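You operate a simulated robot arm through the tools that you are given. There is no shell and no other tool.

You are at the controls of a simulated robot arm. One attempt, no reset.

JOB
Clear the blue mug and the saucer on to the tray and wipe up the stain.
Fine: nothing else on the tray; use the teal cloth and put it back where it lay. Set down upright: blue mug. What is to be rubbed or washed off counts as gone when no trace of it is left.

It is judged by the outcome, as a careful person would: the job done as asked, and still so three seconds after it is handed in. It fails if anything else is knocked over, pushed out of place, dropped, spilled or broken. Flat cloth is picked up by pressing the open fingertips on it (5 to 10 N) and closing them slowly along it; thin cloth reads only 2 to 8 mm in the jaws.

ROBOT AND FRAMES
A 6-joint arm with a two-finger gripper on a trunk, on a base that drives. Base frame: it is fixed to the floor where the robot stands at the start and does not move with it; the origin is under the middle of the robot, x ahead of it, y to its left, z up; the surface under the hand at the start is at about z = 0.75. Units: m, degrees, N and s.
With the tool pointing down near the work surface it reaches from about 0.1 to 0.74 m from the robot's upright axis, wherever it stands. Its first joint turns from -166.0 to 166.0 degrees. Places, roughly: pink saucer (15x14x4 cm) [0.6, -0.3, 0.8]; tray [0.6, 0.5, 0.8]; yellow stain [0.6, 0.1, 0.8]. Payload 2.45 kg.
The tool frame sits at the grasp point between the pads (the TCP): z along the fingers, y along the line on which they close. The tips reach 0.026 m beyond it. Largest opening 0.096 m; the body of the gripper starts 0.069 m behind the TCP.
Orientation is that of the tool frame in the base frame, as a unit quaternion [w, x, y, z]. With the fingers straight down and closing along the base's y, the tool's x points along the base's -x, its y along +y and its z along -z.

CONTROLS
- The arm moves only by the tool jog_arm. Its argument "commands" is a list of rows, each a list of 7 numbers: the shift along the base's x, y, z in cm, then the turn, a rotation vector about the base's x, y, z in degrees, then the gripper command, from -1 (shut) to 1 (fully open), values between in proportion. In form: [[dx, dy, dz, rx, ry, rz, claw], ...]. A call has 1 to 20 rows; each row is the pose to reach, as a shift and turn from the pose commanded when the call began. Each row takes 0.2 s and may step no farther than 0.05 m and 8.6 degrees from the row before; otherwise, or with a gripper value out of range, the whole call is refused. A pose out of reach is approached as far as the arm can. The call stops where the force on the tool passes 60 N (or 10 N more than at its start, if that is more) or the arm is blocked; 0.2 s more then pass. Each finger halts on what it meets, pressing with about 30 N; the grip force reading is that of the motor and also rises with nothing between the fingers. The clock runs only during rows and for 0.2 s after the last one: add rows that repeat a pose to give the fingers time. It gives the time, the measured TCP pose, the force on the tool (base axes), the opening and the grip force at its end, in the units of the frame above (readings bear some noise), with the torque about the TCP (base axes, N m) and any sound that the robot's microphone picked up.
- Cameras (640 x 400 px; columns grow to the right, rows downward): "scene" is now at [0.032, 0.1457, 1.1274]; the picture's right is [-0.11, -0.99, 0.00], its down [-0.40, 0.04, -0.91] and it looks along [0.91, -0.10, -0.40] (base axes); focal length 255 px, centre (320, 200). "wrist" rides on the gripper at [0.082, 0.003, -0.098] in the tool frame; the picture's right is [-0.04, 1.00, 0.00], its down [-0.73, -0.03, -0.68] and it looks along [-0.68, -0.03, 0.73] (tool axes); focal length 256 px, centre (320, 200).
- grab_frame(camera): a new picture of that camera. The clock stands still meanwhile.
- raise_lower(by): slides the trunk up (or, below 0, down) by that many m; the arm and the scene camera ride with it, the base frame stays. It gives what a move gives, with no picture.
- drive_base(legs): drives the robot by 1 to 6 legs, each [ahead, turn to the left] in m and degrees, along the robot's own axes; the way and the turn of a leg run together, so that a leg with both is an arc; at most 1.5 m and 180 degrees a leg. The arm and the cameras ride along, it lands a little off, and it stops where it bumps. It gives what a move gives.
- head_to(pan, tilt): turns the head with the scene camera to pan (to the left, within 155 degrees either way) and tilt (down, from -29 to 69), counted from straight ahead of the robot. It gives what a move gives.
- probe_pixels(camera, pixels): for up to 12 pixels [column, row] of the newest picture of that camera ("zoom" is the newest enlarged one), the place [x, y, z] in the base frame of the surface seen there, good to about 0.002 m. The clock stands still meanwhile.
- enlarge(camera, box): a new picture of the part [left, top, right, bottom] of that camera's present view, enlarged. The clock stands still meanwhile.
- sign_off(): hands the job in; it is judged then, once.

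Leave the gripper open and the arm clear of the work at the hand-in unless told otherwise.

The tools are called after ">>>" as a command line: name --pt "numbers of a row" for each row, then --argument value for the rest, lists and objects as JSON in quotes. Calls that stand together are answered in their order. jog_arm: Moves the arm, as the interface text tells. Its arguments: {"type":"object","properties":{"commands":{"type":"array","items":{"type":"array","items":{"type":"number"}}}},"required":["commands"]} The other tools are called the same way: raise_lower (by) slides the trunk up or down; drive_base (legs) drives the base; head_to (pan, tilt) turns the head that bears the scene camera; grab_frame (camera) takes a picture; probe_pixels (camera, pixels) gives the place of the surface under pixels of a picture; enlarge (camera, box) takes an enlarged picture of a part of a camera's view; sign_off () hands the job in.

At the start:

```text
clock: 0.0
tool_pos: [0.4855, -0.0735, 0.9797]
tcp_rot: [0.0, 0.0, 1.0, 0.0]
force: [-0.3, 0.1, 0.5]
ft_torque: [-0.01, 0.03, 0.01]
finger_gap: 0.0961
finger_force: 0.0
trunk travel left (down, up): [-0.137, 0.013]
robot x, y, heading: [-0.0012, 0.0008, -0.2]
head pan, tilt: [-6.1, 23.9]
```

scene: 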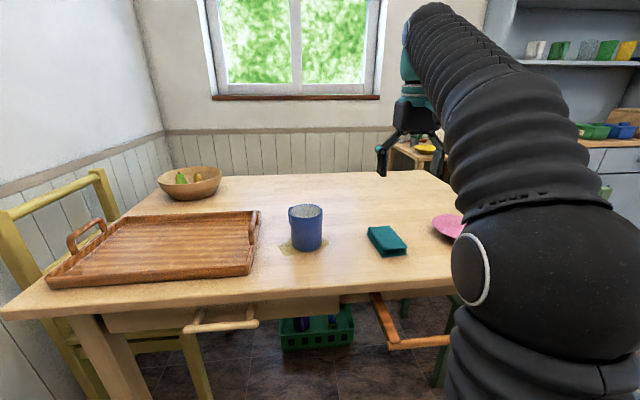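
wrist: 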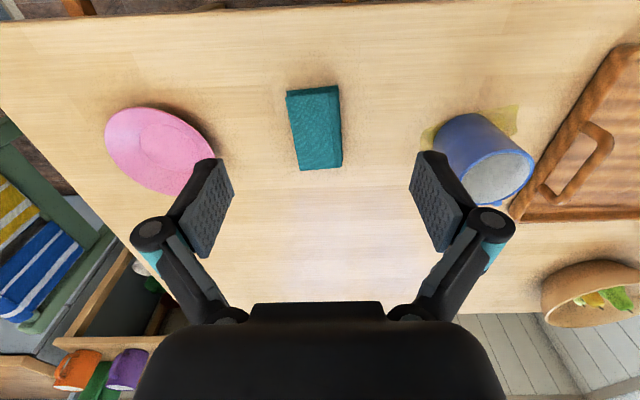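

I see the blue mug at about (306,228) standing on the yellow stain, the teal cloth at (387,241), the pink saucer at (448,227) and the tray at left. I will enlarge the views and measure places first.

>>> enlarge --camera "scene" --box '[240, 180, 480, 330]'

>>> enlarge --camera "wrist" --box '[400, 80, 560, 220]'

>>> probe_pixels --camera "scene" --pixels '[[306, 245], [306, 213], [290, 215], [321, 215], [369, 230], [388, 256], [406, 247], [388, 227], [440, 220], [340, 270], [282, 246], [325, 242]]'

>>> probe_pixels --camera "wrist" --pixels '[[290, 95], [335, 88], [342, 165], [302, 168], [106, 140], [160, 108], [160, 160], [210, 150], [430, 140], [500, 110], [515, 125], [500, 180]]'

>>> probe_pixels --camera "scene" --pixels '[[150, 245], [48, 282], [250, 270], [140, 215], [256, 213], [85, 225], [256, 230], [200, 250], [120, 262], [190, 185], [240, 240], [200, 215]]'

```text
2.67 times, centred on (360, 255) of scene
```

zoom: 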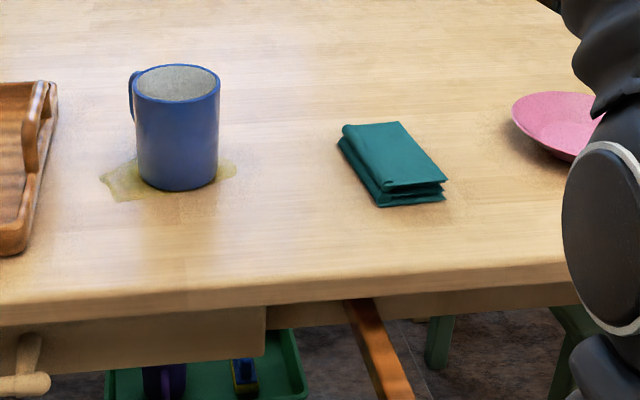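

```text
2.86 times, centred on (480, 150) of wrist
```

zoom: 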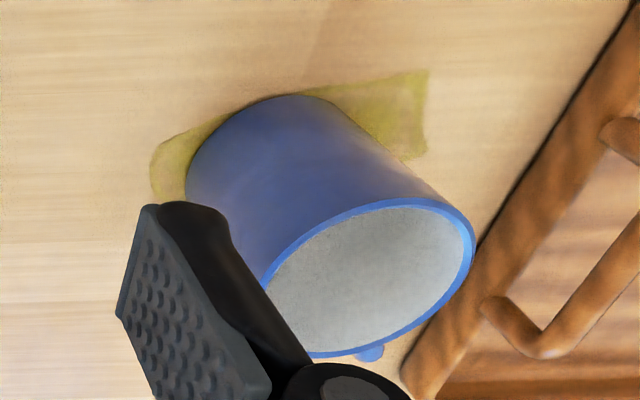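

```text
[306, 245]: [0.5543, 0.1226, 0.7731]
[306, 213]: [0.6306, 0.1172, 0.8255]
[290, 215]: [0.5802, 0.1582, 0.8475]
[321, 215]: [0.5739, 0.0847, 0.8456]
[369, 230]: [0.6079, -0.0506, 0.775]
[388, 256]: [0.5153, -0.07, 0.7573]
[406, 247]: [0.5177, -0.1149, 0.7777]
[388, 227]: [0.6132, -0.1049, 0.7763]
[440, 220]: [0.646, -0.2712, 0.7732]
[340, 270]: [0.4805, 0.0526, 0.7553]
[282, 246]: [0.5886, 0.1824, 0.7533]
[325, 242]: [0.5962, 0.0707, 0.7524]
```

```text
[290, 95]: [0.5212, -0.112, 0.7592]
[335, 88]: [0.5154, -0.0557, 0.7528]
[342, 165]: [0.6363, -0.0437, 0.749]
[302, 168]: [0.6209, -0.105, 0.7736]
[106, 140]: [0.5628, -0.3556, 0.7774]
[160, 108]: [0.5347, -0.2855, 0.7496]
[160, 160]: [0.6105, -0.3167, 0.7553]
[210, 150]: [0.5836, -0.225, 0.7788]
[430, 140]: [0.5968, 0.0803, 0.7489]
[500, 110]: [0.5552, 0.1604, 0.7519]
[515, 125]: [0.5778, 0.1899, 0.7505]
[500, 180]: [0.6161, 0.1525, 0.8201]
```

```text
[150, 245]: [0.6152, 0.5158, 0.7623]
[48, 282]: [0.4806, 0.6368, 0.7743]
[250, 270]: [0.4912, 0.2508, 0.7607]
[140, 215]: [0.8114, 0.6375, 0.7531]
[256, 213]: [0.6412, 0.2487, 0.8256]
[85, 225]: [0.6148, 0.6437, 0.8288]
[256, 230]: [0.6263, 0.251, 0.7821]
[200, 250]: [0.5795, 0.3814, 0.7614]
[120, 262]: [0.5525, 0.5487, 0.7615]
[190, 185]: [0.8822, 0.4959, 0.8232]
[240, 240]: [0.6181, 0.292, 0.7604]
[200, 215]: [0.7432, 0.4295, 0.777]
```

Table top is near z=0.75, the mug is near (0.59, 0.12) with its rim near z=0.85 and its handle pointing away. Next I move high over the mug (tips stay at about 0.97) and look with the wrist camera.

>>> jog_arm --pt "2 4 1 0 0 0 1" --pt "4 8 2 0 0 0 1" --pt "6 12 2 0 0 0 1" --pt "8 15 2 0 0 0 1" --pt "10 19 2 0 0 0 1" --pt "10.3 19.4 2 0 0 0 1" --pt "10.3 19.4 2 0 0 0 1"

>>> grab_frame --camera "wrist"

>>> grab_frame --camera "scene"

```text
clock: 1.6
tool_pos: [0.5647, 0.1151, 0.9555]
tcp_rot: [0.002, 0.0, 1.0, 0.0]
force: [0.2, 0.0, -0.2]
ft_torque: [0.0, 0.0, 0.02]
finger_gap: 0.096
finger_force: 0.0
out of reach, approached as far as the arm can: row 1, 2, 3, 4, 5, 6, 7
trunk travel left (down, up): [-0.137, 0.013]
robot x, y, heading: [0.0046, 0.0024, 0.1]
head pan, tilt: [-6.1, 23.9]
```

```text
taken
```

wrist: 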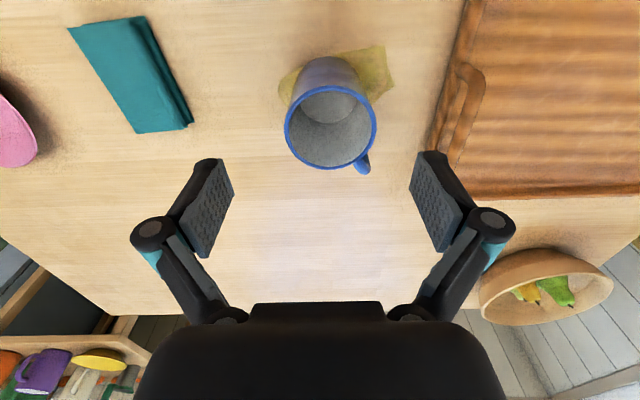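

```text
taken
```

scene: 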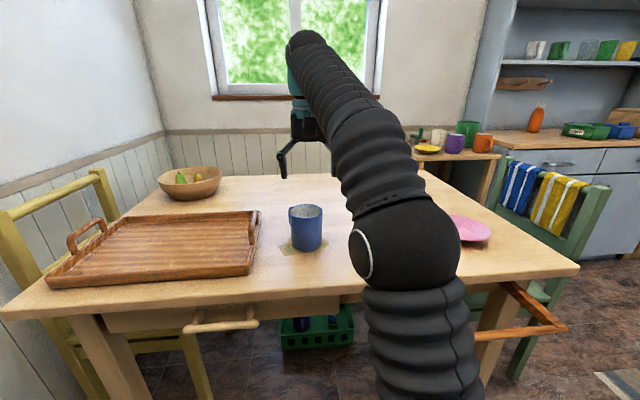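

The mug reads empty from above, its handle at about (363,163). I measure its rim, the stain corners, the cloth and the saucer.

>>> probe_pixels --camera "wrist" --pixels '[[286, 125], [376, 125], [331, 88], [331, 167], [365, 172], [335, 105], [385, 46], [391, 92], [282, 75], [283, 97], [357, 47], [330, 135]]'

>>> probe_pixels --camera "wrist" --pixels '[[70, 28], [143, 17], [187, 122], [137, 132], [193, 120], [455, 95], [470, 10], [440, 190], [600, 100], [530, 100], [475, 80], [460, 130]]'

>>> enlarge --camera "wrist" --box '[260, 30, 410, 180]'

```text
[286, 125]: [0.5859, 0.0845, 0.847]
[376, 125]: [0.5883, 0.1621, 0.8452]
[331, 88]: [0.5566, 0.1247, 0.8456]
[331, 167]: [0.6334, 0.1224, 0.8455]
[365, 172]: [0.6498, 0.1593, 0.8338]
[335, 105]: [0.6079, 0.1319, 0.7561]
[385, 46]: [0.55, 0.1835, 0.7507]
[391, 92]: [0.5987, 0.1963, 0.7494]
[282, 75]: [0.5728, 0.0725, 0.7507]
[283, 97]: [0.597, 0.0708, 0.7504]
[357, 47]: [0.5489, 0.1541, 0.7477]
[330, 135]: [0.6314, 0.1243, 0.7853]
```

```text
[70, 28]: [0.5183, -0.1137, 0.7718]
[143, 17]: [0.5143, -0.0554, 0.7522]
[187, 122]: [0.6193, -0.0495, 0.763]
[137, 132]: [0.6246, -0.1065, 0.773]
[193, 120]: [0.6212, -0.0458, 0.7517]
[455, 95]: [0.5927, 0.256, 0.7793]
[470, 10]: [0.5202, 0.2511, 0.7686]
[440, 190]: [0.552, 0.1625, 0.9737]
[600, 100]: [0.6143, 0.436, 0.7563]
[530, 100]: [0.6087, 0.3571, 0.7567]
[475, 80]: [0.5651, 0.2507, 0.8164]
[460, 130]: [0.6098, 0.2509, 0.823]
```

```text
2.67 times, centred on (335, 105) of wrist
```

zoom: 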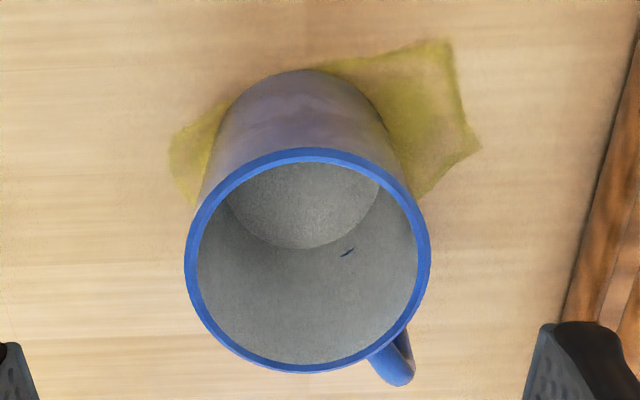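

Mug axis is (0.594, 0.1235), diameter 0.078, rim z 0.846, handle pointing to about (0.65, 0.16), so closing along y is clear of it. The last pose was short of reach, so I descend a little and check where I am.

>>> jog_arm --pt "0 0 -4 0 0 0 1" --pt "0 0 -8 0 0 0 1" --pt "0 0 -8 0 0 0 1"

```text
clock: 2.4
tool_pos: [0.5636, 0.1146, 0.8755]
tcp_rot: [0.001, 0.0, 1.0, -0.001]
force: [-1.0, 0.2, 0.1]
ft_torque: [0.03, -0.01, 0.02]
finger_gap: 0.0961
finger_force: 0.0
trunk travel left (down, up): [-0.137, 0.013]
robot x, y, heading: [0.0011, 0.003, -0.1]
head pan, tilt: [-6.1, 23.9]
```

The command base is the reached pose (0.564, 0.1146, 0.8755). I rise 1.5 cm, centre over the mug, then go down to TCP z 0.816 around it.

>>> jog_arm --pt "0 0 1.5 0 0 0 1" --pt "1.5 0.9 1.5 0 0 0 1" --pt "3.0 0.9 1.5 0 0 0 1" --pt "3.0 0.9 1.5 0 0 0 1"

>>> grab_frame --camera "wrist"

```text
clock: 3.4
tool_pos: [0.5955, 0.124, 0.89]
tcp_rot: [0.0, 0.0, 1.0, 0.0]
force: [0.3, -0.2, 0.1]
ft_torque: [0.02, 0.01, 0.01]
finger_gap: 0.0958
finger_force: 0.1
trunk travel left (down, up): [-0.137, 0.013]
robot x, y, heading: [0.0009, -0.0002, -0.3]
head pan, tilt: [-6.1, 23.9]
```

```text
taken
```

wrist: 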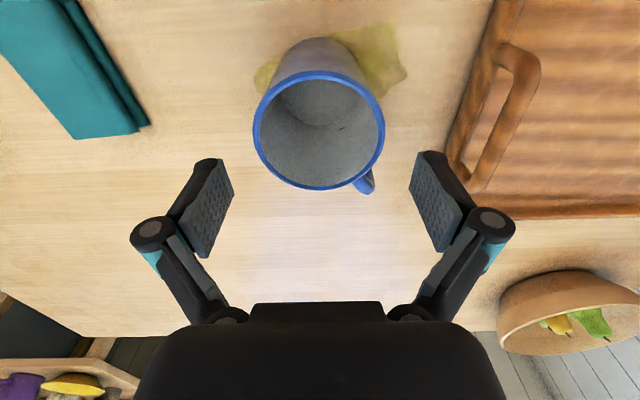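

The mug is centred between the fingers at column 319. Now I go down 7.4 cm.

>>> jog_arm --pt "0 0 -2 0 0 0 1" --pt "0 0 -4 0 0 0 1" --pt "0 0 -6 0 0 0 1" --pt "0 0 -7.4 0 0 0 1" --pt "0 0 -7.4 0 0 0 1"

>>> grab_frame --camera "scene"

>>> grab_frame --camera "wrist"

```text
clock: 4.6
tool_pos: [0.5942, 0.1231, 0.8162]
tcp_rot: [0.0, -0.001, 1.0, 0.001]
force: [-0.4, -0.2, -0.6]
ft_torque: [0.03, -0.02, -0.02]
finger_gap: 0.0961
finger_force: 0.0
trunk travel left (down, up): [-0.137, 0.013]
robot x, y, heading: [-0.0012, 0.0019, 0.1]
head pan, tilt: [-6.1, 23.9]
```

```text
taken
```

scene: 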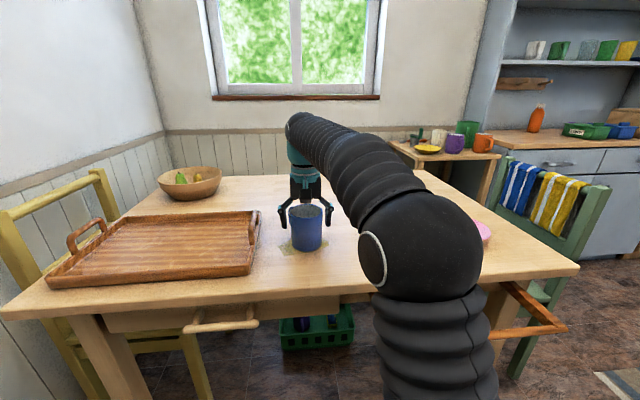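

```text
taken
```

wrist: 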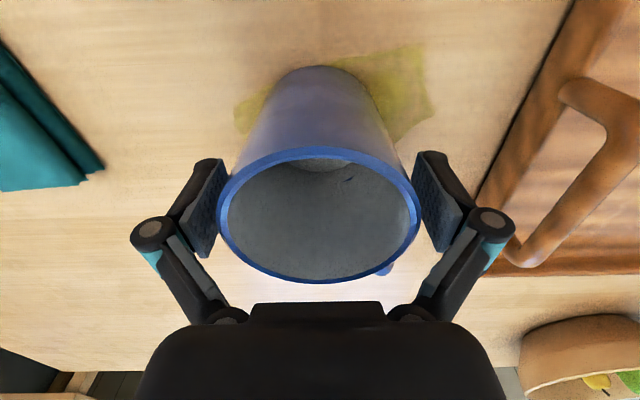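

Both pads stand beside the mug. I close gently onto it.

>>> jog_arm --pt "0 0 0 0 0 0 0.8" --pt "0 0 0 0 0 0 0.65" --pt "0 0 0 0 0 0 0.5" --pt "0 0 0 0 0 0 0.3" --pt "0 0 0 0 0 0 0.3"

```text
clock: 5.8
tool_pos: [0.5934, 0.1224, 0.8162]
tcp_rot: [0.0, 0.0, 1.0, 0.0]
force: [0.3, -2.4, 1.1]
ft_torque: [-0.08, 0.07, 0.05]
finger_gap: 0.0781
finger_force: 29.9
trunk travel left (down, up): [-0.137, 0.013]
robot x, y, heading: [0.0021, 0.0023, 0.2]
head pan, tilt: [-6.1, 23.9]
```

The mug is held (gap 0.078, 30 N). I lift it straight and pull it inward, then check.

>>> jog_arm --pt "0 0 1.5 0 0 0 0.3" --pt "0 0 3.5 0 0 0 0.3" --pt "-1 0 6 0 0 0 0.3" --pt "-3 0.5 8.5 0 0 0 0.3" --pt "-5.5 2 10 0 0 0 0.3" --pt "-8 4 10.5 0 0 0 0.3" --pt "-9 6 10.5 0 0 0 0.3" --pt "-9 6 10.5 0 0 0 0.3"

>>> grab_frame --camera "scene"

>>> grab_frame --camera "wrist"

```text
clock: 7.6
tool_pos: [0.5033, 0.1833, 0.9214]
tcp_rot: [0.0, 0.0, 1.0, 0.0]
force: [0.1, 0.5, -3.0]
ft_torque: [-0.02, 0.02, 0.0]
finger_gap: 0.0782
finger_force: 29.8
trunk travel left (down, up): [-0.137, 0.013]
robot x, y, heading: [0.0015, -0.002, -0.1]
head pan, tilt: [-6.1, 23.9]
```

```text
taken
```

scene: 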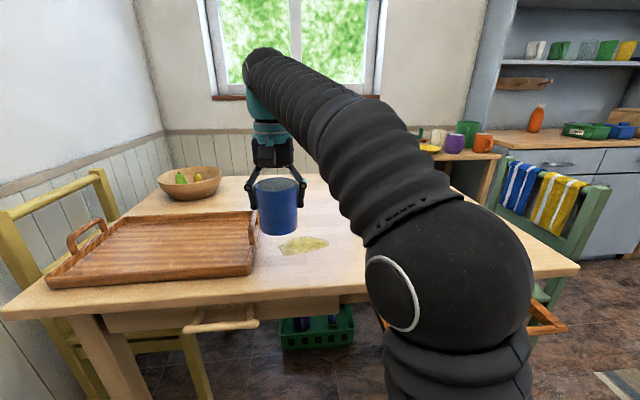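

```text
taken
```

wrist: 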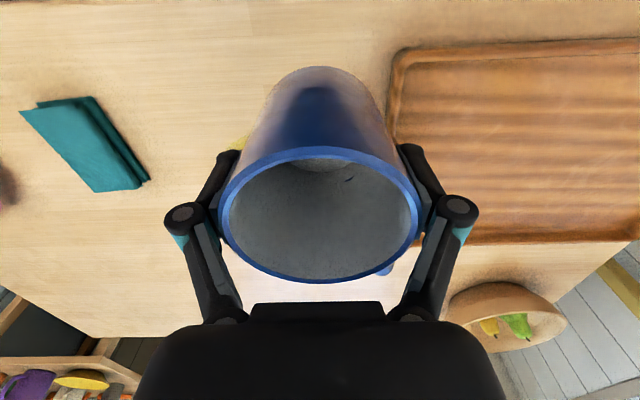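

The mug is held upright. I carry it over the near part of the tray's end (arch starts at x≈0.555, top z 0.83; mug bottom is at 0.855) and lower it over (0.56, 0.35).

>>> jog_arm --pt "0 4 0 0 0 0 0.3" --pt "0 8 0 0 0 0 0.3" --pt "0.5 12 -0.5 0 0 0 0.3" --pt "1.5 15 -1.5 0 0 0 0.3" --pt "3 16.7 -3 0 0 0 0.3" --pt "4.5 16.7 -5 0 0 0 0.3" --pt "5.7 16.7 -7 0 0 0 0.3" --pt "5.7 16.7 -8 0 0 0 0.3" --pt "5.7 16.7 -8 0 0 0 0.3"

>>> grab_frame --camera "scene"

>>> grab_frame --camera "wrist"

```text
clock: 9.6
tool_pos: [0.5628, 0.3508, 0.8408]
tcp_rot: [0.0, 0.0, 1.0, 0.0]
force: [0.6, -0.2, -3.4]
ft_torque: [0.01, 0.01, -0.02]
finger_gap: 0.0781
finger_force: 29.0
trunk travel left (down, up): [-0.137, 0.013]
robot x, y, heading: [-0.001, -0.001, 0.0]
head pan, tilt: [-6.1, 23.9]
```

```text
taken
```

scene: 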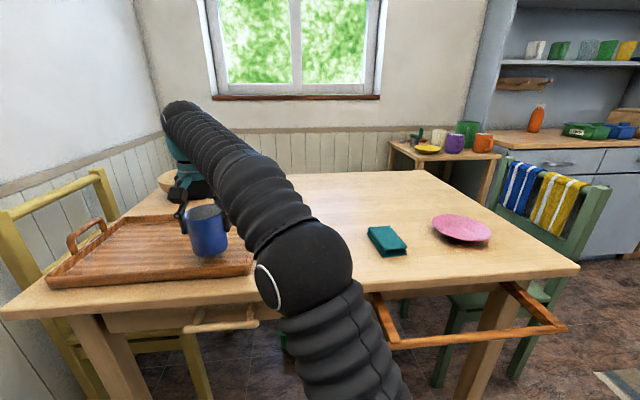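

```text
taken
```

wrist: 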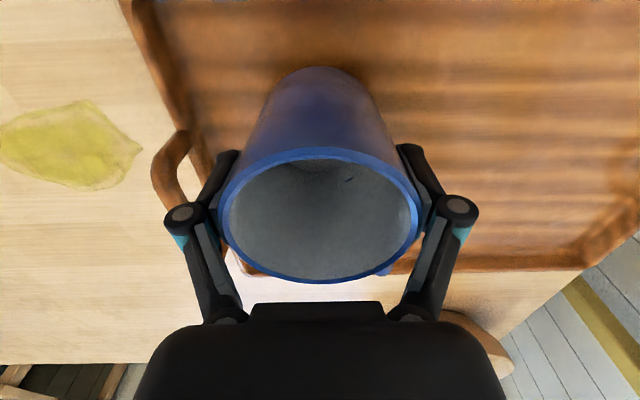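

The mug hangs about 1.5 cm over the tray floor. I lower in small steps and watch the vertical force.

>>> jog_arm --pt "0 0 -0.5 0 0 0 0.3" --pt "0 0 -1.0 0 0 0 0.3" --pt "0 0 -1.2 0 0 0 0.3" --pt "0 0 -1.2 0 0 0 0.3"

```text
clock: 10.6
tool_pos: [0.5604, 0.3507, 0.8288]
tcp_rot: [0.0, 0.001, 1.0, 0.001]
force: [0.0, -0.7, -2.6]
ft_torque: [-0.01, 0.02, 0.01]
finger_gap: 0.0781
finger_force: 30.0
trunk travel left (down, up): [-0.137, 0.013]
robot x, y, heading: [0.0021, 0.0032, 0.2]
head pan, tilt: [-6.1, 23.9]
```

Still hanging (-3 N). I lower in 1.5 mm steps.

>>> jog_arm --pt "0 0 -0.15 0 0 0 0.3" --pt "0 0 -0.3 0 0 0 0.3" --pt "0 0 -0.3 0 0 0 0.3"

```text
clock: 11.4
tool_pos: [0.5613, 0.3509, 0.8251]
tcp_rot: [0.0, 0.0, 1.0, -0.001]
force: [0.4, 0.1, -2.7]
ft_torque: [0.0, 0.05, 0.01]
finger_gap: 0.0779
finger_force: 30.4
trunk travel left (down, up): [-0.137, 0.013]
robot x, y, heading: [0.0005, -0.0002, 0.1]
head pan, tilt: [-6.1, 23.9]
```

>>> jog_arm --pt "0 0 -0.15 0 0 0 0.3" --pt "0 0 -0.3 0 0 0 0.3" --pt "0 0 -0.3 0 0 0 0.3"

```text
clock: 12.2
tool_pos: [0.5612, 0.3501, 0.8227]
tcp_rot: [0.002, 0.0, 1.0, 0.001]
force: [3.4, 1.4, 9.0]
ft_torque: [-0.03, 0.11, 0.01]
finger_gap: 0.0781
finger_force: 30.0
trunk travel left (down, up): [-0.137, 0.013]
robot x, y, heading: [0.0003, 0.0006, 0.2]
head pan, tilt: [-6.1, 23.9]
```

The mug now bears on the tray (+9 N). I open the fingers slowly, then look.

>>> jog_arm --pt "0 0 0.1 0 0 0 0.6" --pt "0 0 0.1 0 0 0 0.8" --pt "0 0 0.1 0 0 0 1" --pt "0 0 0.1 0 0 0 1"

>>> grab_frame --camera "wrist"

```text
clock: 13.2
tool_pos: [0.5615, 0.3507, 0.8235]
tcp_rot: [0.0, -0.001, 1.0, 0.0]
force: [-0.7, 0.3, 0.5]
ft_torque: [0.01, -0.01, 0.05]
finger_gap: 0.0956
finger_force: 0.1
trunk travel left (down, up): [-0.137, 0.013]
robot x, y, heading: [-0.0008, 0.0005, -0.1]
head pan, tilt: [-6.1, 23.9]
```

```text
taken
```

wrist: 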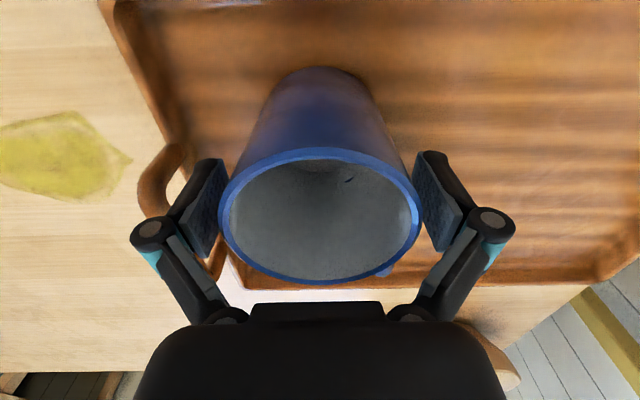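

Released and upright. I withdraw up and straight back along -x, so the fingers slide past the mug's sides without touching.

>>> jog_arm --pt "0 0 1.5 0 0 0 1" --pt "-0.5 0 3 0 0 0 1" --pt "-2.5 0 5 0 0 0 1" --pt "-5.5 0 7 0 0 0 1" --pt "-8.5 0 9 0 0 0 1" --pt "-8.5 -3 10 0 0 0 1" --pt "-8.5 -3 10 0 0 0 1"

>>> grab_frame --camera "scene"

>>> grab_frame --camera "wrist"

```text
clock: 14.8
tool_pos: [0.4746, 0.3197, 0.9232]
tcp_rot: [0.0, 0.0, 1.0, 0.001]
force: [0.2, 0.6, 0.1]
ft_torque: [0.02, 0.04, -0.01]
finger_gap: 0.0958
finger_force: 0.2
trunk travel left (down, up): [-0.137, 0.013]
robot x, y, heading: [-0.0009, 0.0016, 0.0]
head pan, tilt: [-6.1, 23.9]
```

```text
taken
```

scene: 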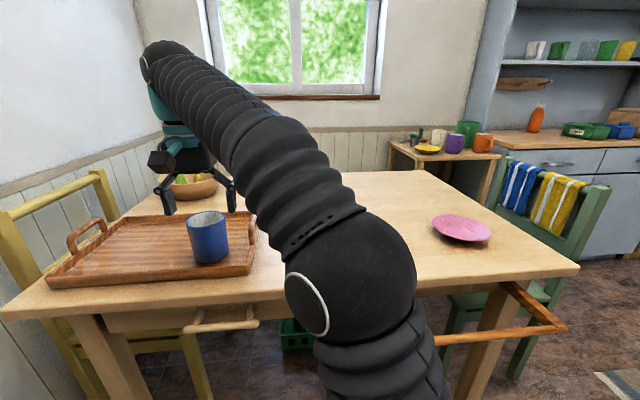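

```text
taken
```

wrist: 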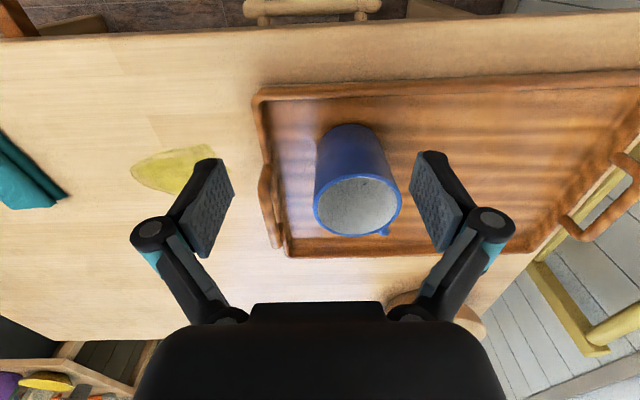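

The mug stands upright on the tray. I now measure the tray's extents and the saucer (now unobstructed at (461,228) in the scene view).

>>> probe_pixels --camera "wrist" --pixels '[[258, 95], [290, 250], [640, 85], [560, 215], [500, 160], [400, 110], [358, 205], [383, 233], [420, 248], [480, 110], [578, 208], [540, 130]]'

>>> enlarge --camera "scene" --box '[410, 195, 510, 260]'

>>> probe_pixels --camera "zoom" --pixels '[[150, 190], [330, 130], [540, 230], [300, 270], [330, 300], [330, 200], [400, 320], [200, 150], [250, 220], [200, 255], [320, 160], [320, 240]]'

```text
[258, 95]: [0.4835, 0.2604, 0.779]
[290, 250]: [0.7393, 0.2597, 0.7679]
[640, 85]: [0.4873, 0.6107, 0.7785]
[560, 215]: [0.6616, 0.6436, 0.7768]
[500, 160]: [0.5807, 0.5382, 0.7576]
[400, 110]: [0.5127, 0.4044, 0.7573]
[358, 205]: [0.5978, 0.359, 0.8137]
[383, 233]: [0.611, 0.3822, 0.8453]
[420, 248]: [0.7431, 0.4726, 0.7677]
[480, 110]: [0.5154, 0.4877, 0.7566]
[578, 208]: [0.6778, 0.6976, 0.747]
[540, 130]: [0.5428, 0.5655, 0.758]
```

```text
6.15 times, centred on (460, 228) of scene
```

zoom: 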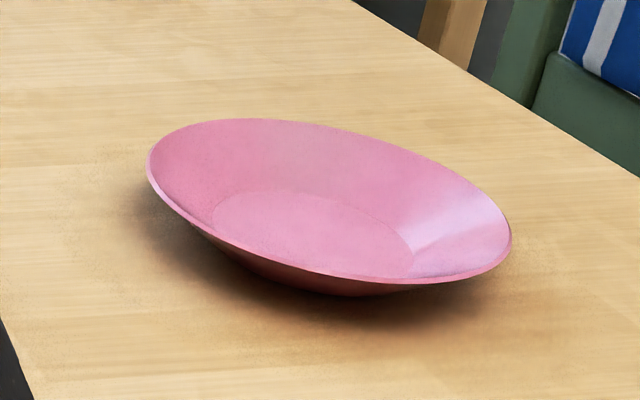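

```text
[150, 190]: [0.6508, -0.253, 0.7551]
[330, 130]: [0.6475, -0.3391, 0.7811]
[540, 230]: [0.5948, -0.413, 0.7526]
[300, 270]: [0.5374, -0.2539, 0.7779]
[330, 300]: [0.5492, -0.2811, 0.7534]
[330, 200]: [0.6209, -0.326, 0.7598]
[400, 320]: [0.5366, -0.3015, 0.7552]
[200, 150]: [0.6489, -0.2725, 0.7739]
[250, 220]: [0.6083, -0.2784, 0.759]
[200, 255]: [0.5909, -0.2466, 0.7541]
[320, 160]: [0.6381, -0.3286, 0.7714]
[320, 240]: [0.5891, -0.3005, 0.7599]
```

Tray interior is about x 0.49–0.73, y 0.27–0.63, floor 0.757. The saucer is centred near (0.593, -0.296), rim radius 0.075 at z 0.78, its wall sloping about 31°. I will pinch its near rim with a shallow-pitched tool (fingers parallel to the wall). First I carry the open hand at height to the right while yawing it by -117°, so the camera side ends up on the left.

>>> jog_arm --pt "0 -3.6 0.2 0 0 -7.8 1" --pt "-0.2 -7.2 0.4 0 0 -15.6 1" --pt "-0.4 -10.8 0.6 0 0 -23.4 1" --pt "-0.6 -14.4 0.8 0 0 -31.2 1" --pt "-0.8 -18 1 0 0 -39 1" --pt "-1 -21.6 1 0 0 -46.8 1" --pt "-1.2 -25.2 1 0 0 -54.6 1" --pt "-1.4 -28.8 1 0 0 -62.4 1" --pt "-1.6 -32.4 1 0 0 -70.2 1" --pt "-1.8 -36 1 0 0 -78 1" --pt "-2 -39.6 1 0 0 -85.8 1" --pt "-2.2 -43.2 1 0 0 -93.6 1" --pt "-2.4 -46.8 1 0 0 -101.4 1" --pt "-2.6 -50.4 1 0 0 -109.2 1" --pt "-2.8 -54 1 0 0 -116.5 1" --pt "-2.8 -54 1 0 0 -116.5 1"

>>> grab_frame --camera "wrist"

>>> grab_frame --camera "scene"

```text
clock: 18.2
tool_pos: [0.4477, -0.2194, 0.9348]
tcp_rot: [0.0, 0.851, 0.526, 0.0]
force: [-0.1, -0.3, -0.7]
ft_torque: [-0.02, 0.01, 0.0]
finger_gap: 0.0959
finger_force: 0.0
trunk travel left (down, up): [-0.137, 0.013]
robot x, y, heading: [0.0003, -0.0016, 0.0]
head pan, tilt: [-6.1, 23.9]
```

```text
taken
```

wrist: 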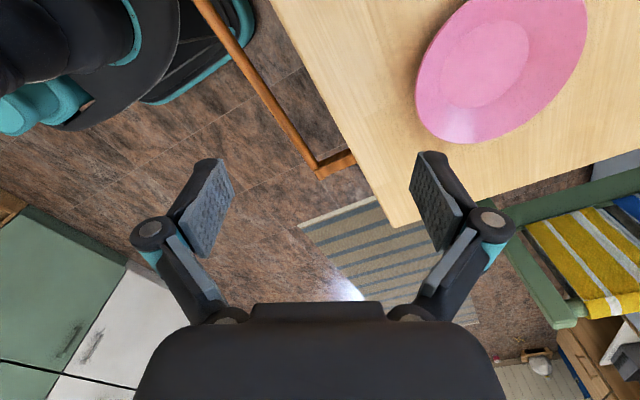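

```text
taken
```

scene: 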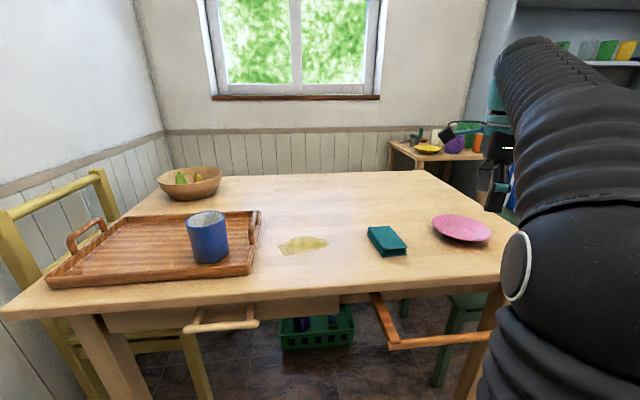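

The saucer shows fully in the wrist view. I measure its rim, and narrow the fingers to about 2 cm to learn the shape of the hand when nearly shut.

>>> probe_pixels --camera "wrist" --pixels '[[420, 100], [470, 141], [550, 100], [585, 30], [450, 20], [440, 50], [500, 60], [520, 40], [455, 90], [510, 120], [470, 100], [385, 215]]'

>>> jog_arm --pt "0 0 0 0 0 0 0.4" --pt "0 0 0 0 0 0 0" --pt "0 0 0 0 0 0 -0.4" --pt "0 0 0 0 0 0 -0.58" --pt "0 0 0 0 0 0 -0.58"

>>> grab_frame --camera "wrist"

```text
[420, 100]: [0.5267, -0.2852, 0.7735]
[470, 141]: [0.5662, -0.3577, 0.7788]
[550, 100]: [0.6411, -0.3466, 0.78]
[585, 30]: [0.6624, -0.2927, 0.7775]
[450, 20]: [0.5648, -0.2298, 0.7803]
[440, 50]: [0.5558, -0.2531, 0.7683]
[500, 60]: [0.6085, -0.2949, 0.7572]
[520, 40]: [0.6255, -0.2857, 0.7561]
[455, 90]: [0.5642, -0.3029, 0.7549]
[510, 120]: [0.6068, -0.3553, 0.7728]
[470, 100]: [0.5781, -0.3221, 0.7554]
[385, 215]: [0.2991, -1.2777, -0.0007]
```

```text
clock: 19.4
tool_pos: [0.4475, -0.219, 0.9344]
tcp_rot: [0.0, 0.851, 0.525, 0.0]
force: [0.5, 0.3, -0.6]
ft_torque: [0.0, 0.02, 0.0]
finger_gap: 0.0203
finger_force: 0.0
trunk travel left (down, up): [-0.137, 0.013]
robot x, y, heading: [-0.0037, -0.001, -0.1]
head pan, tilt: [-6.1, 23.9]
```

```text
taken
```

wrist: 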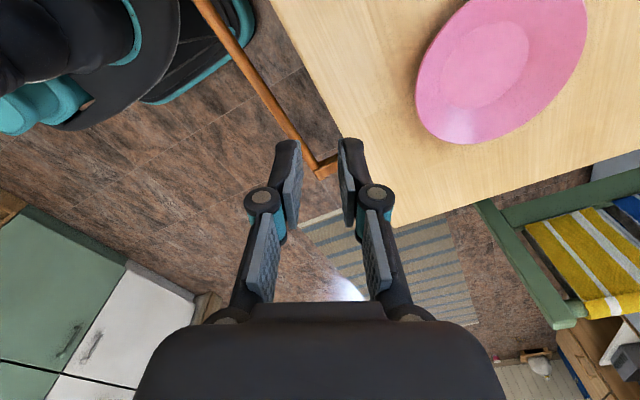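

The rim fits a circle centred (0.594, -0.294), radius 0.070, z 0.78, wall slope about 38°. I probe the finger knuckles to know the hand's outline.

>>> probe_pixels --camera "wrist" --pixels '[[260, 195], [376, 192], [392, 200], [285, 145], [352, 142], [245, 265], [395, 265], [405, 300], [366, 160], [390, 190], [352, 205], [380, 232]]'

```text
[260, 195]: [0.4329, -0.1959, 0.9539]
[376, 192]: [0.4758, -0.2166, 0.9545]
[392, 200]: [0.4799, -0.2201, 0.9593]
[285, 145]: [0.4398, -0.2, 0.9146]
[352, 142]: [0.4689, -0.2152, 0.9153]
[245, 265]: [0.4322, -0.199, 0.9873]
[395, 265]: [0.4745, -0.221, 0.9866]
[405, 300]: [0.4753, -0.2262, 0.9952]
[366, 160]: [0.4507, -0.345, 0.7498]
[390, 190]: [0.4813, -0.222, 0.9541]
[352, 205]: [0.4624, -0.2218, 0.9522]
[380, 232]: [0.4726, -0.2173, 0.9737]
```

Outline of the hand is fine for a 38° approach. I now pitch the hand by 52° about its right-hand axis, in place in free air.

>>> jog_arm --pt "0 0 0 -3.31 -6.65 0 -0.58" --pt "0 0 0 -6.62 -13.3 0 -0.58" --pt "0 0 0 -9.93 -19.95 0 -0.58" --pt "0 0 0 -13.24 -26.6 0 -0.58" --pt "0 0 0 -16.55 -33.25 0 -0.58" --pt "0 0 0 -19.86 -39.9 0 -0.58" --pt "0 0 0 -23.2 -46.5 0 -0.58" --pt "0 0 0 -23.2 -46.5 0 -0.58"

>>> grab_frame --camera "wrist"

>>> grab_frame --camera "scene"

```text
clock: 21.2
tool_pos: [0.4484, -0.2196, 0.9339]
tcp_rot: [0.373, 0.764, 0.473, 0.23]
force: [-0.3, 0.2, 0.3]
ft_torque: [-0.03, -0.01, 0.0]
finger_gap: 0.0203
finger_force: 0.0
trunk travel left (down, up): [-0.137, 0.013]
robot x, y, heading: [-0.0012, -0.0033, 0.1]
head pan, tilt: [-6.1, 23.9]
```

```text
taken
```

wrist: 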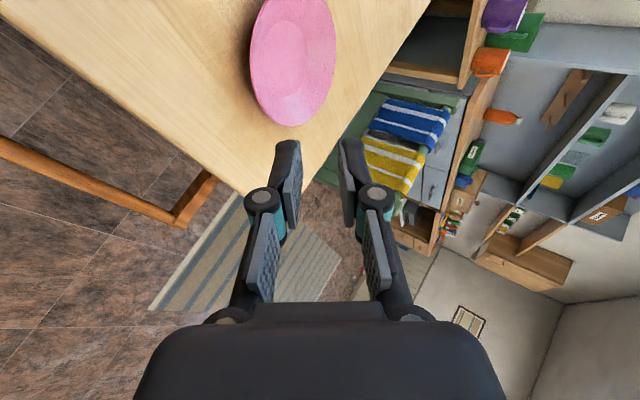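

```text
taken
```

scene: 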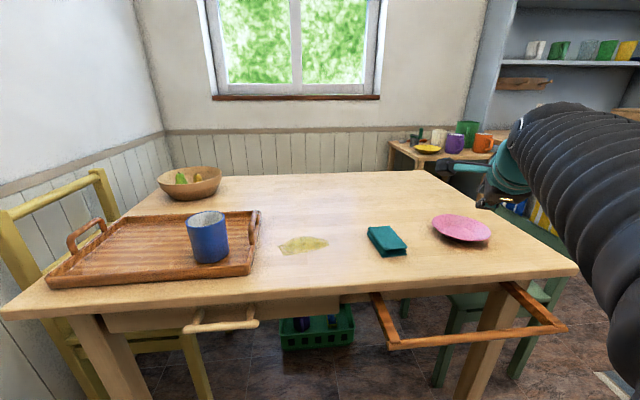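

The tool now points 38° below horizontal toward the saucer. I go to a point 6 cm short of the grip along that line.

>>> jog_arm --pt "1 -0.6 -3.7 0 0 0 -0.58" --pt "2 -1.2 -7.4 0 0 0 -0.58" --pt "3 -1.7 -11.0 0 0 0 -0.58" --pt "3 -1.7 -11.0 0 0 0 -0.58"

>>> grab_frame --camera "wrist"

>>> enlarge --camera "scene" --box '[400, 170, 560, 270]'

```text
clock: 22.2
tool_pos: [0.4771, -0.2361, 0.8244]
tcp_rot: [0.373, 0.764, 0.474, 0.23]
force: [-0.1, 0.7, 0.2]
ft_torque: [0.01, -0.01, 0.02]
finger_gap: 0.0202
finger_force: 0.1
trunk travel left (down, up): [-0.137, 0.013]
robot x, y, heading: [-0.0005, -0.0007, -0.1]
head pan, tilt: [-6.1, 23.9]
```

```text
taken
```

wrist: 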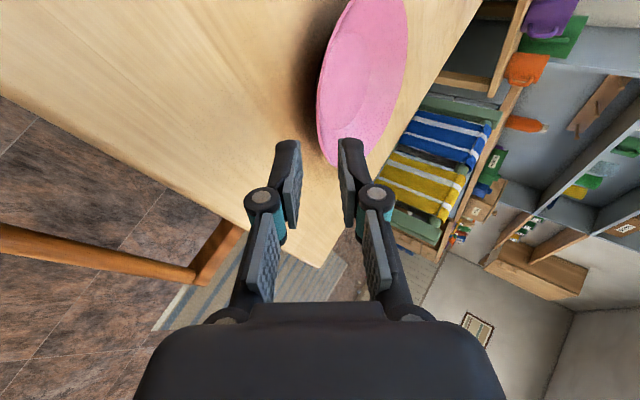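

```text
4.00 times, centred on (480, 220) of scene
```

zoom: 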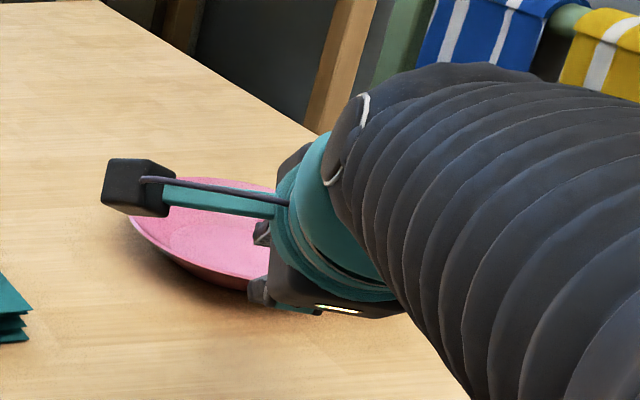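

The hand clears the table. I advance 3 cm along the tool line and check again.

>>> jog_arm --pt "1.06 -0.53 -0.92 0 0 0 -0.58" --pt "2.12 -1.06 -1.85 0 0 0 -0.58" --pt "2.12 -1.06 -1.85 0 0 0 -0.58"

>>> grab_frame --camera "wrist"

>>> enlarge --camera "wrist" --box '[240, 60, 440, 220]'

```text
clock: 23.0
tool_pos: [0.4986, -0.2484, 0.8067]
tcp_rot: [0.372, 0.764, 0.473, 0.231]
force: [0.4, -0.9, 0.3]
ft_torque: [0.0, 0.01, -0.04]
finger_gap: 0.0204
finger_force: 0.0
trunk travel left (down, up): [-0.137, 0.013]
robot x, y, heading: [0.0013, -0.0003, -0.2]
head pan, tilt: [-6.1, 23.9]
```

```text
taken
```

wrist: 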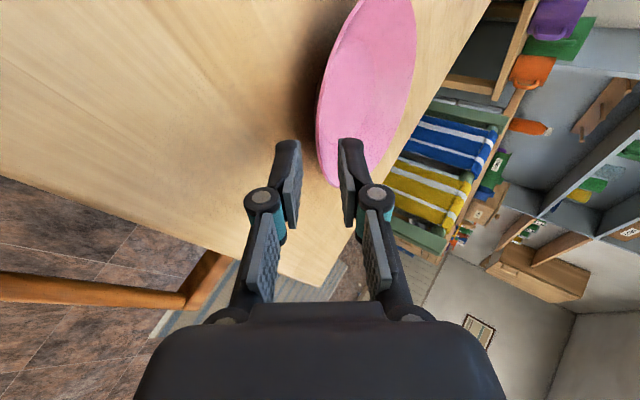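

```text
2.50 times, centred on (340, 140) of wrist
```

zoom: 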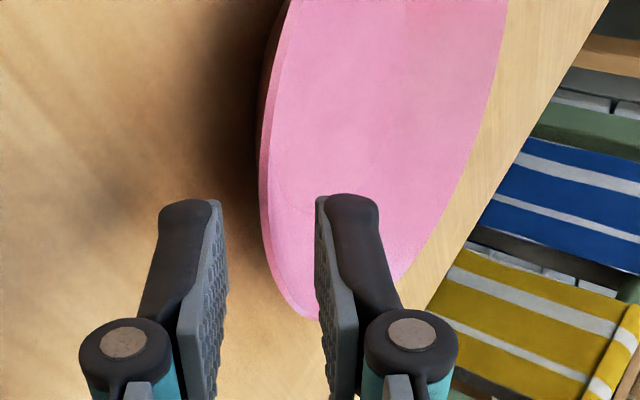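

The rim passes between the fingers in the picture. I probe rim points at zoom (262,160), (265,230), (285,295).

>>> probe_pixels --camera "zoom" --pixels '[[270, 120], [263, 160], [263, 200], [266, 230], [275, 265], [288, 297], [300, 260], [300, 200], [192, 205], [350, 200], [258, 160], [320, 150]]'

```text
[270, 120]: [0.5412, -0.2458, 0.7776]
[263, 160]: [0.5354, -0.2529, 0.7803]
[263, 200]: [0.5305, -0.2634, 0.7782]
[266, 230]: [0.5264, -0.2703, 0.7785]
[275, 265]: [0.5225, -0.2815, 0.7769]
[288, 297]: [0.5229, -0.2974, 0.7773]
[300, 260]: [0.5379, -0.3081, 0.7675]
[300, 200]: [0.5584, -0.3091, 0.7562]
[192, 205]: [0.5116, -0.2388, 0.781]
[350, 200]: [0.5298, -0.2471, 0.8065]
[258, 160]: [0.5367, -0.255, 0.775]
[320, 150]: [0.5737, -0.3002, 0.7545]
```

The near rim lies 4.4 cm ahead of the TCP and exactly on the tool's mid-line. I advance 2.9 cm more, so the tips straddle the wall by about 1.2 cm and stay 5 mm off the table.

>>> jog_arm --pt "1.0 -0.5 -0.88 0 0 0 -0.58" --pt "2.05 -1.02 -1.79 0 0 0 -0.58" --pt "2.05 -1.02 -1.79 0 0 0 -0.58"

>>> enlarge --camera "wrist" --box '[240, 60, 440, 220]'

>>> enlarge --camera "scene" --box '[400, 170, 560, 270]'

```text
clock: 23.8
tool_pos: [0.5195, -0.2572, 0.7889]
tcp_rot: [0.373, 0.764, 0.473, 0.23]
force: [-0.1, 0.3, -0.2]
ft_torque: [0.03, -0.01, 0.02]
finger_gap: 0.0204
finger_force: 0.1
trunk travel left (down, up): [-0.137, 0.013]
robot x, y, heading: [-0.0009, -0.005, -0.2]
head pan, tilt: [-6.1, 23.9]
```

```text
2.50 times, centred on (340, 140) of wrist
```

zoom: 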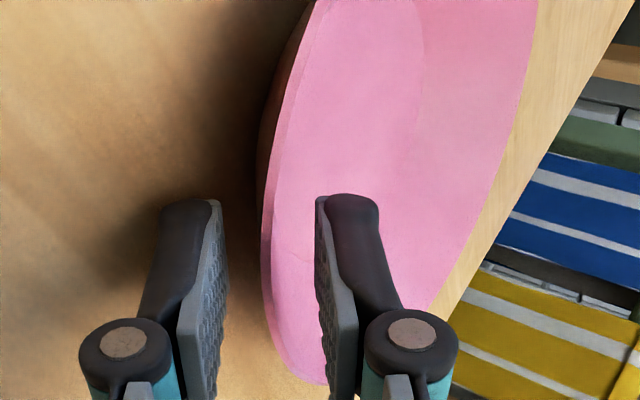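

```text
4.00 times, centred on (480, 220) of scene
```

zoom: 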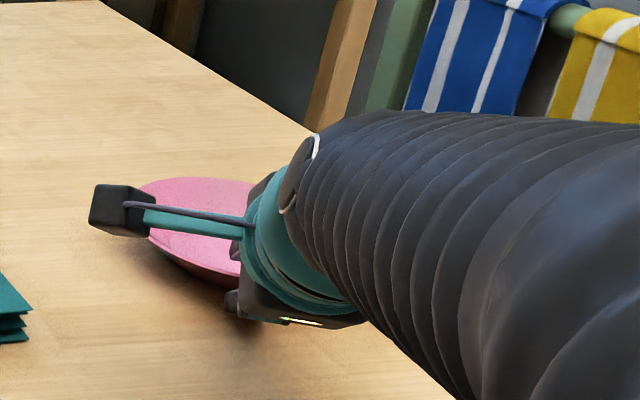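

The rim stands between the pads. I close slowly onto the wall.

>>> jog_arm --pt "0 0 0 0 0 0 -0.7" --pt "0 0 0 0 0 0 -0.8" --pt "0 0 0 0 0 0 -0.9" --pt "0 0 0 0 0 0 -1" --pt "0 0 0 0 0 0 -1" --pt "0 0 0 0 0 0 -1"

>>> enlarge --camera "wrist" --box '[240, 0, 480, 220]'

>>> enlarge --camera "scene" --box '[400, 170, 560, 270]'

```text
clock: 25.2
tool_pos: [0.5202, -0.2573, 0.7883]
tcp_rot: [0.373, 0.765, 0.472, 0.231]
force: [0.7, 0.0, 2.7]
ft_torque: [0.04, -0.12, -0.04]
finger_gap: 0.0058
finger_force: 30.2
trunk travel left (down, up): [-0.137, 0.013]
robot x, y, heading: [-0.0008, -0.0046, 0.0]
head pan, tilt: [-6.1, 23.9]
```

```text
1.82 times, centred on (360, 110) of wrist
```

zoom: 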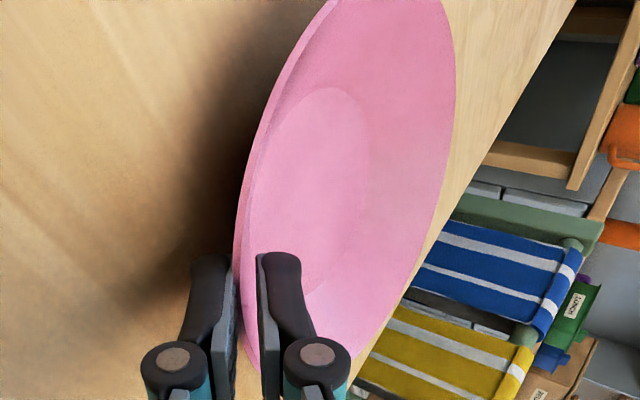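

```text
4.00 times, centred on (480, 220) of scene
```

zoom: 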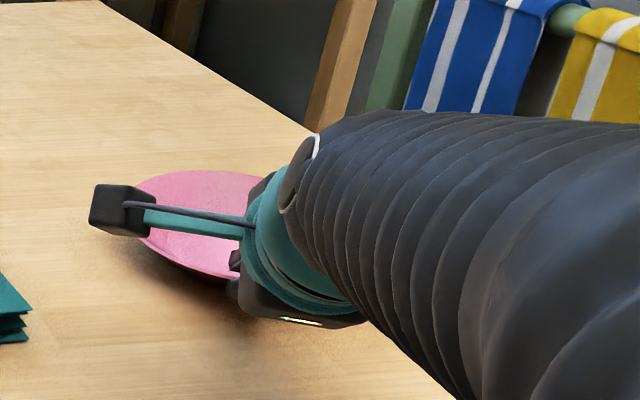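

Held: gap 5.8 mm at 30 N. I lift straight up 4 cm and look.

>>> jog_arm --pt "0 0 0.8 0 0 0 -1" --pt "0 0 1.8 0 0 0 -1" --pt "0 0 3 0 0 0 -1" --pt "0 0 4 0 0 0 -1" --pt "0 0 4 0 0 0 -1"

>>> grab_frame --camera "wrist"

>>> enlarge --camera "scene" --box '[400, 150, 560, 250]'

>>> probe_pixels --camera "zoom" --pixels '[[210, 120], [150, 160], [200, 200], [260, 130], [230, 230], [180, 170]]'

```text
clock: 26.4
tool_pos: [0.5192, -0.2582, 0.8279]
tcp_rot: [0.373, 0.764, 0.473, 0.231]
force: [0.3, 0.5, -1.5]
ft_torque: [0.04, 0.1, 0.01]
finger_gap: 0.0061
finger_force: 30.0
trunk travel left (down, up): [-0.137, 0.013]
robot x, y, heading: [0.0011, -0.0036, -0.1]
head pan, tilt: [-6.1, 23.9]
```

```text
taken
```

wrist: 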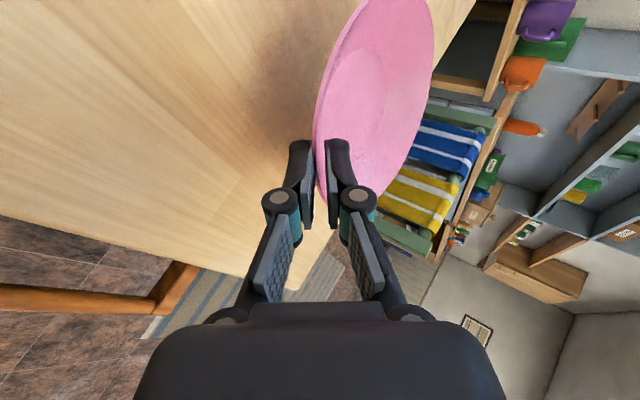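

```text
4.00 times, centred on (480, 200) of scene
```

zoom: 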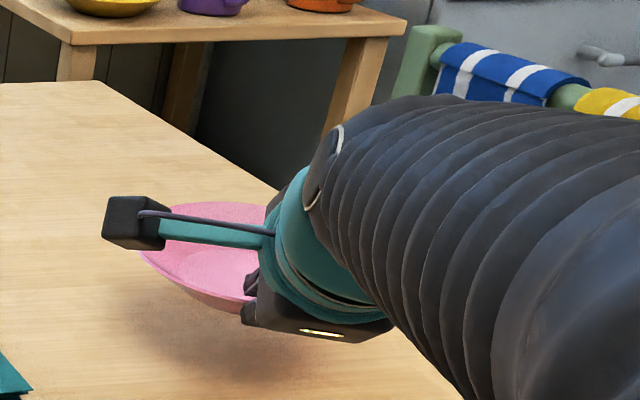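

```text
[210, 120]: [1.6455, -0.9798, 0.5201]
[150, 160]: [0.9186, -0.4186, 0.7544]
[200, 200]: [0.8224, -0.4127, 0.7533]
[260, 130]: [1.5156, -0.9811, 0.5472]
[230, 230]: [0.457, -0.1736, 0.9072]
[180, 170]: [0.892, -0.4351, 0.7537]
```

Lifted. I check the saucer's tilt with wrist probes along its rim and floor.

>>> probe_pixels --camera "wrist" --pixels '[[316, 110], [322, 75], [340, 35], [362, 6], [432, 50], [425, 95], [405, 145], [380, 90], [350, 110], [365, 130], [425, 10], [318, 180]]'

```text
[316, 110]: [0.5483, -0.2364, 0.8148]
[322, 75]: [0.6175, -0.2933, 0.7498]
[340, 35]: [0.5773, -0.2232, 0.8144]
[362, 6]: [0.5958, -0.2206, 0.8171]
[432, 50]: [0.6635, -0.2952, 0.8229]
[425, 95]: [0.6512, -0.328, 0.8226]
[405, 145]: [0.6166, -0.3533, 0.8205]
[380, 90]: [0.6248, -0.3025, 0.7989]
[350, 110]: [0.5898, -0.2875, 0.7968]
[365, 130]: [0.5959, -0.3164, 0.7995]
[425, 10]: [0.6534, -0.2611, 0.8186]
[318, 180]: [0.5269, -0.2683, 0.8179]
```

The saucer is level within about 3° and firmly held. I raise it to TCP z 0.94 (its base at 0.90, above the mug's 0.854) and swing it left, yawing the hand by +43°.

>>> jog_arm --pt "-1 0 3 0 0 0 -1" --pt "-2.5 0.5 6.2 0 0 0 -1" --pt "-4 2.5 9.2 0 0 2 -1" --pt "-5.5 6 11 0 0 4 -1" --pt "-6 10.5 11 0 0 7 -1" --pt "-6 15 11 0 0 10 -1" --pt "-6 19.5 11 0 0 13 -1" --pt "-6 24 11 0 0 16 -1" --pt "-6 28.5 11 0 0 19 -1" --pt "-6 33 11 0 0 22 -1" --pt "-6 37.5 11 0 0 25 -1" --pt "-6 42 11 0 0 28 -1" --pt "-6 46.5 11 0 0 31 -1" --pt "-6 51 11 0 0 34 -1" --pt "-6 54.5 11 0 0 37 -1" --pt "-6 56 11 0 0 40 -1" --pt "-6 56 11 0 0 43 -1" --pt "-6 56 11 0 0 43 -1"

>>> grab_frame --camera "wrist"

>>> grab_frame --camera "scene"

```text
clock: 30.2
tool_pos: [0.4601, 0.3039, 0.9384]
tcp_rot: [0.262, 0.538, 0.721, 0.35]
force: [-0.2, -0.1, -2.3]
ft_torque: [-0.02, 0.12, -0.03]
finger_gap: 0.0058
finger_force: 30.0
trunk travel left (down, up): [-0.137, 0.013]
robot x, y, heading: [-0.0026, 0.0017, -0.3]
head pan, tilt: [-6.1, 23.9]
```

```text
taken
```

wrist: 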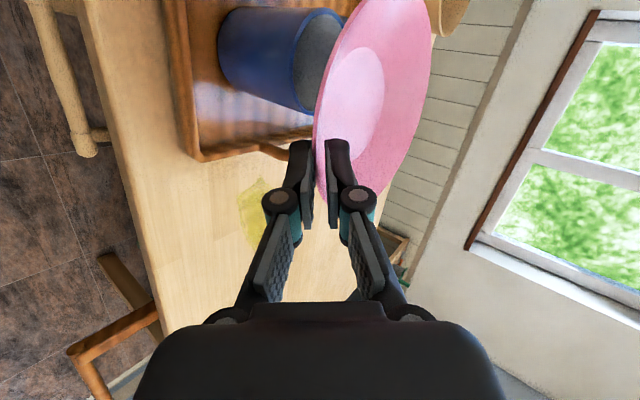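

```text
taken
```

scene: 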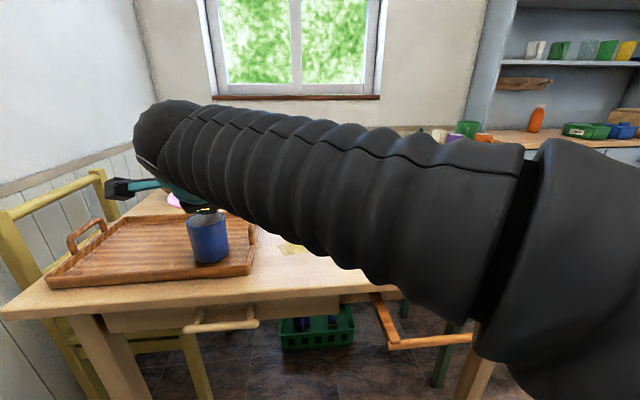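

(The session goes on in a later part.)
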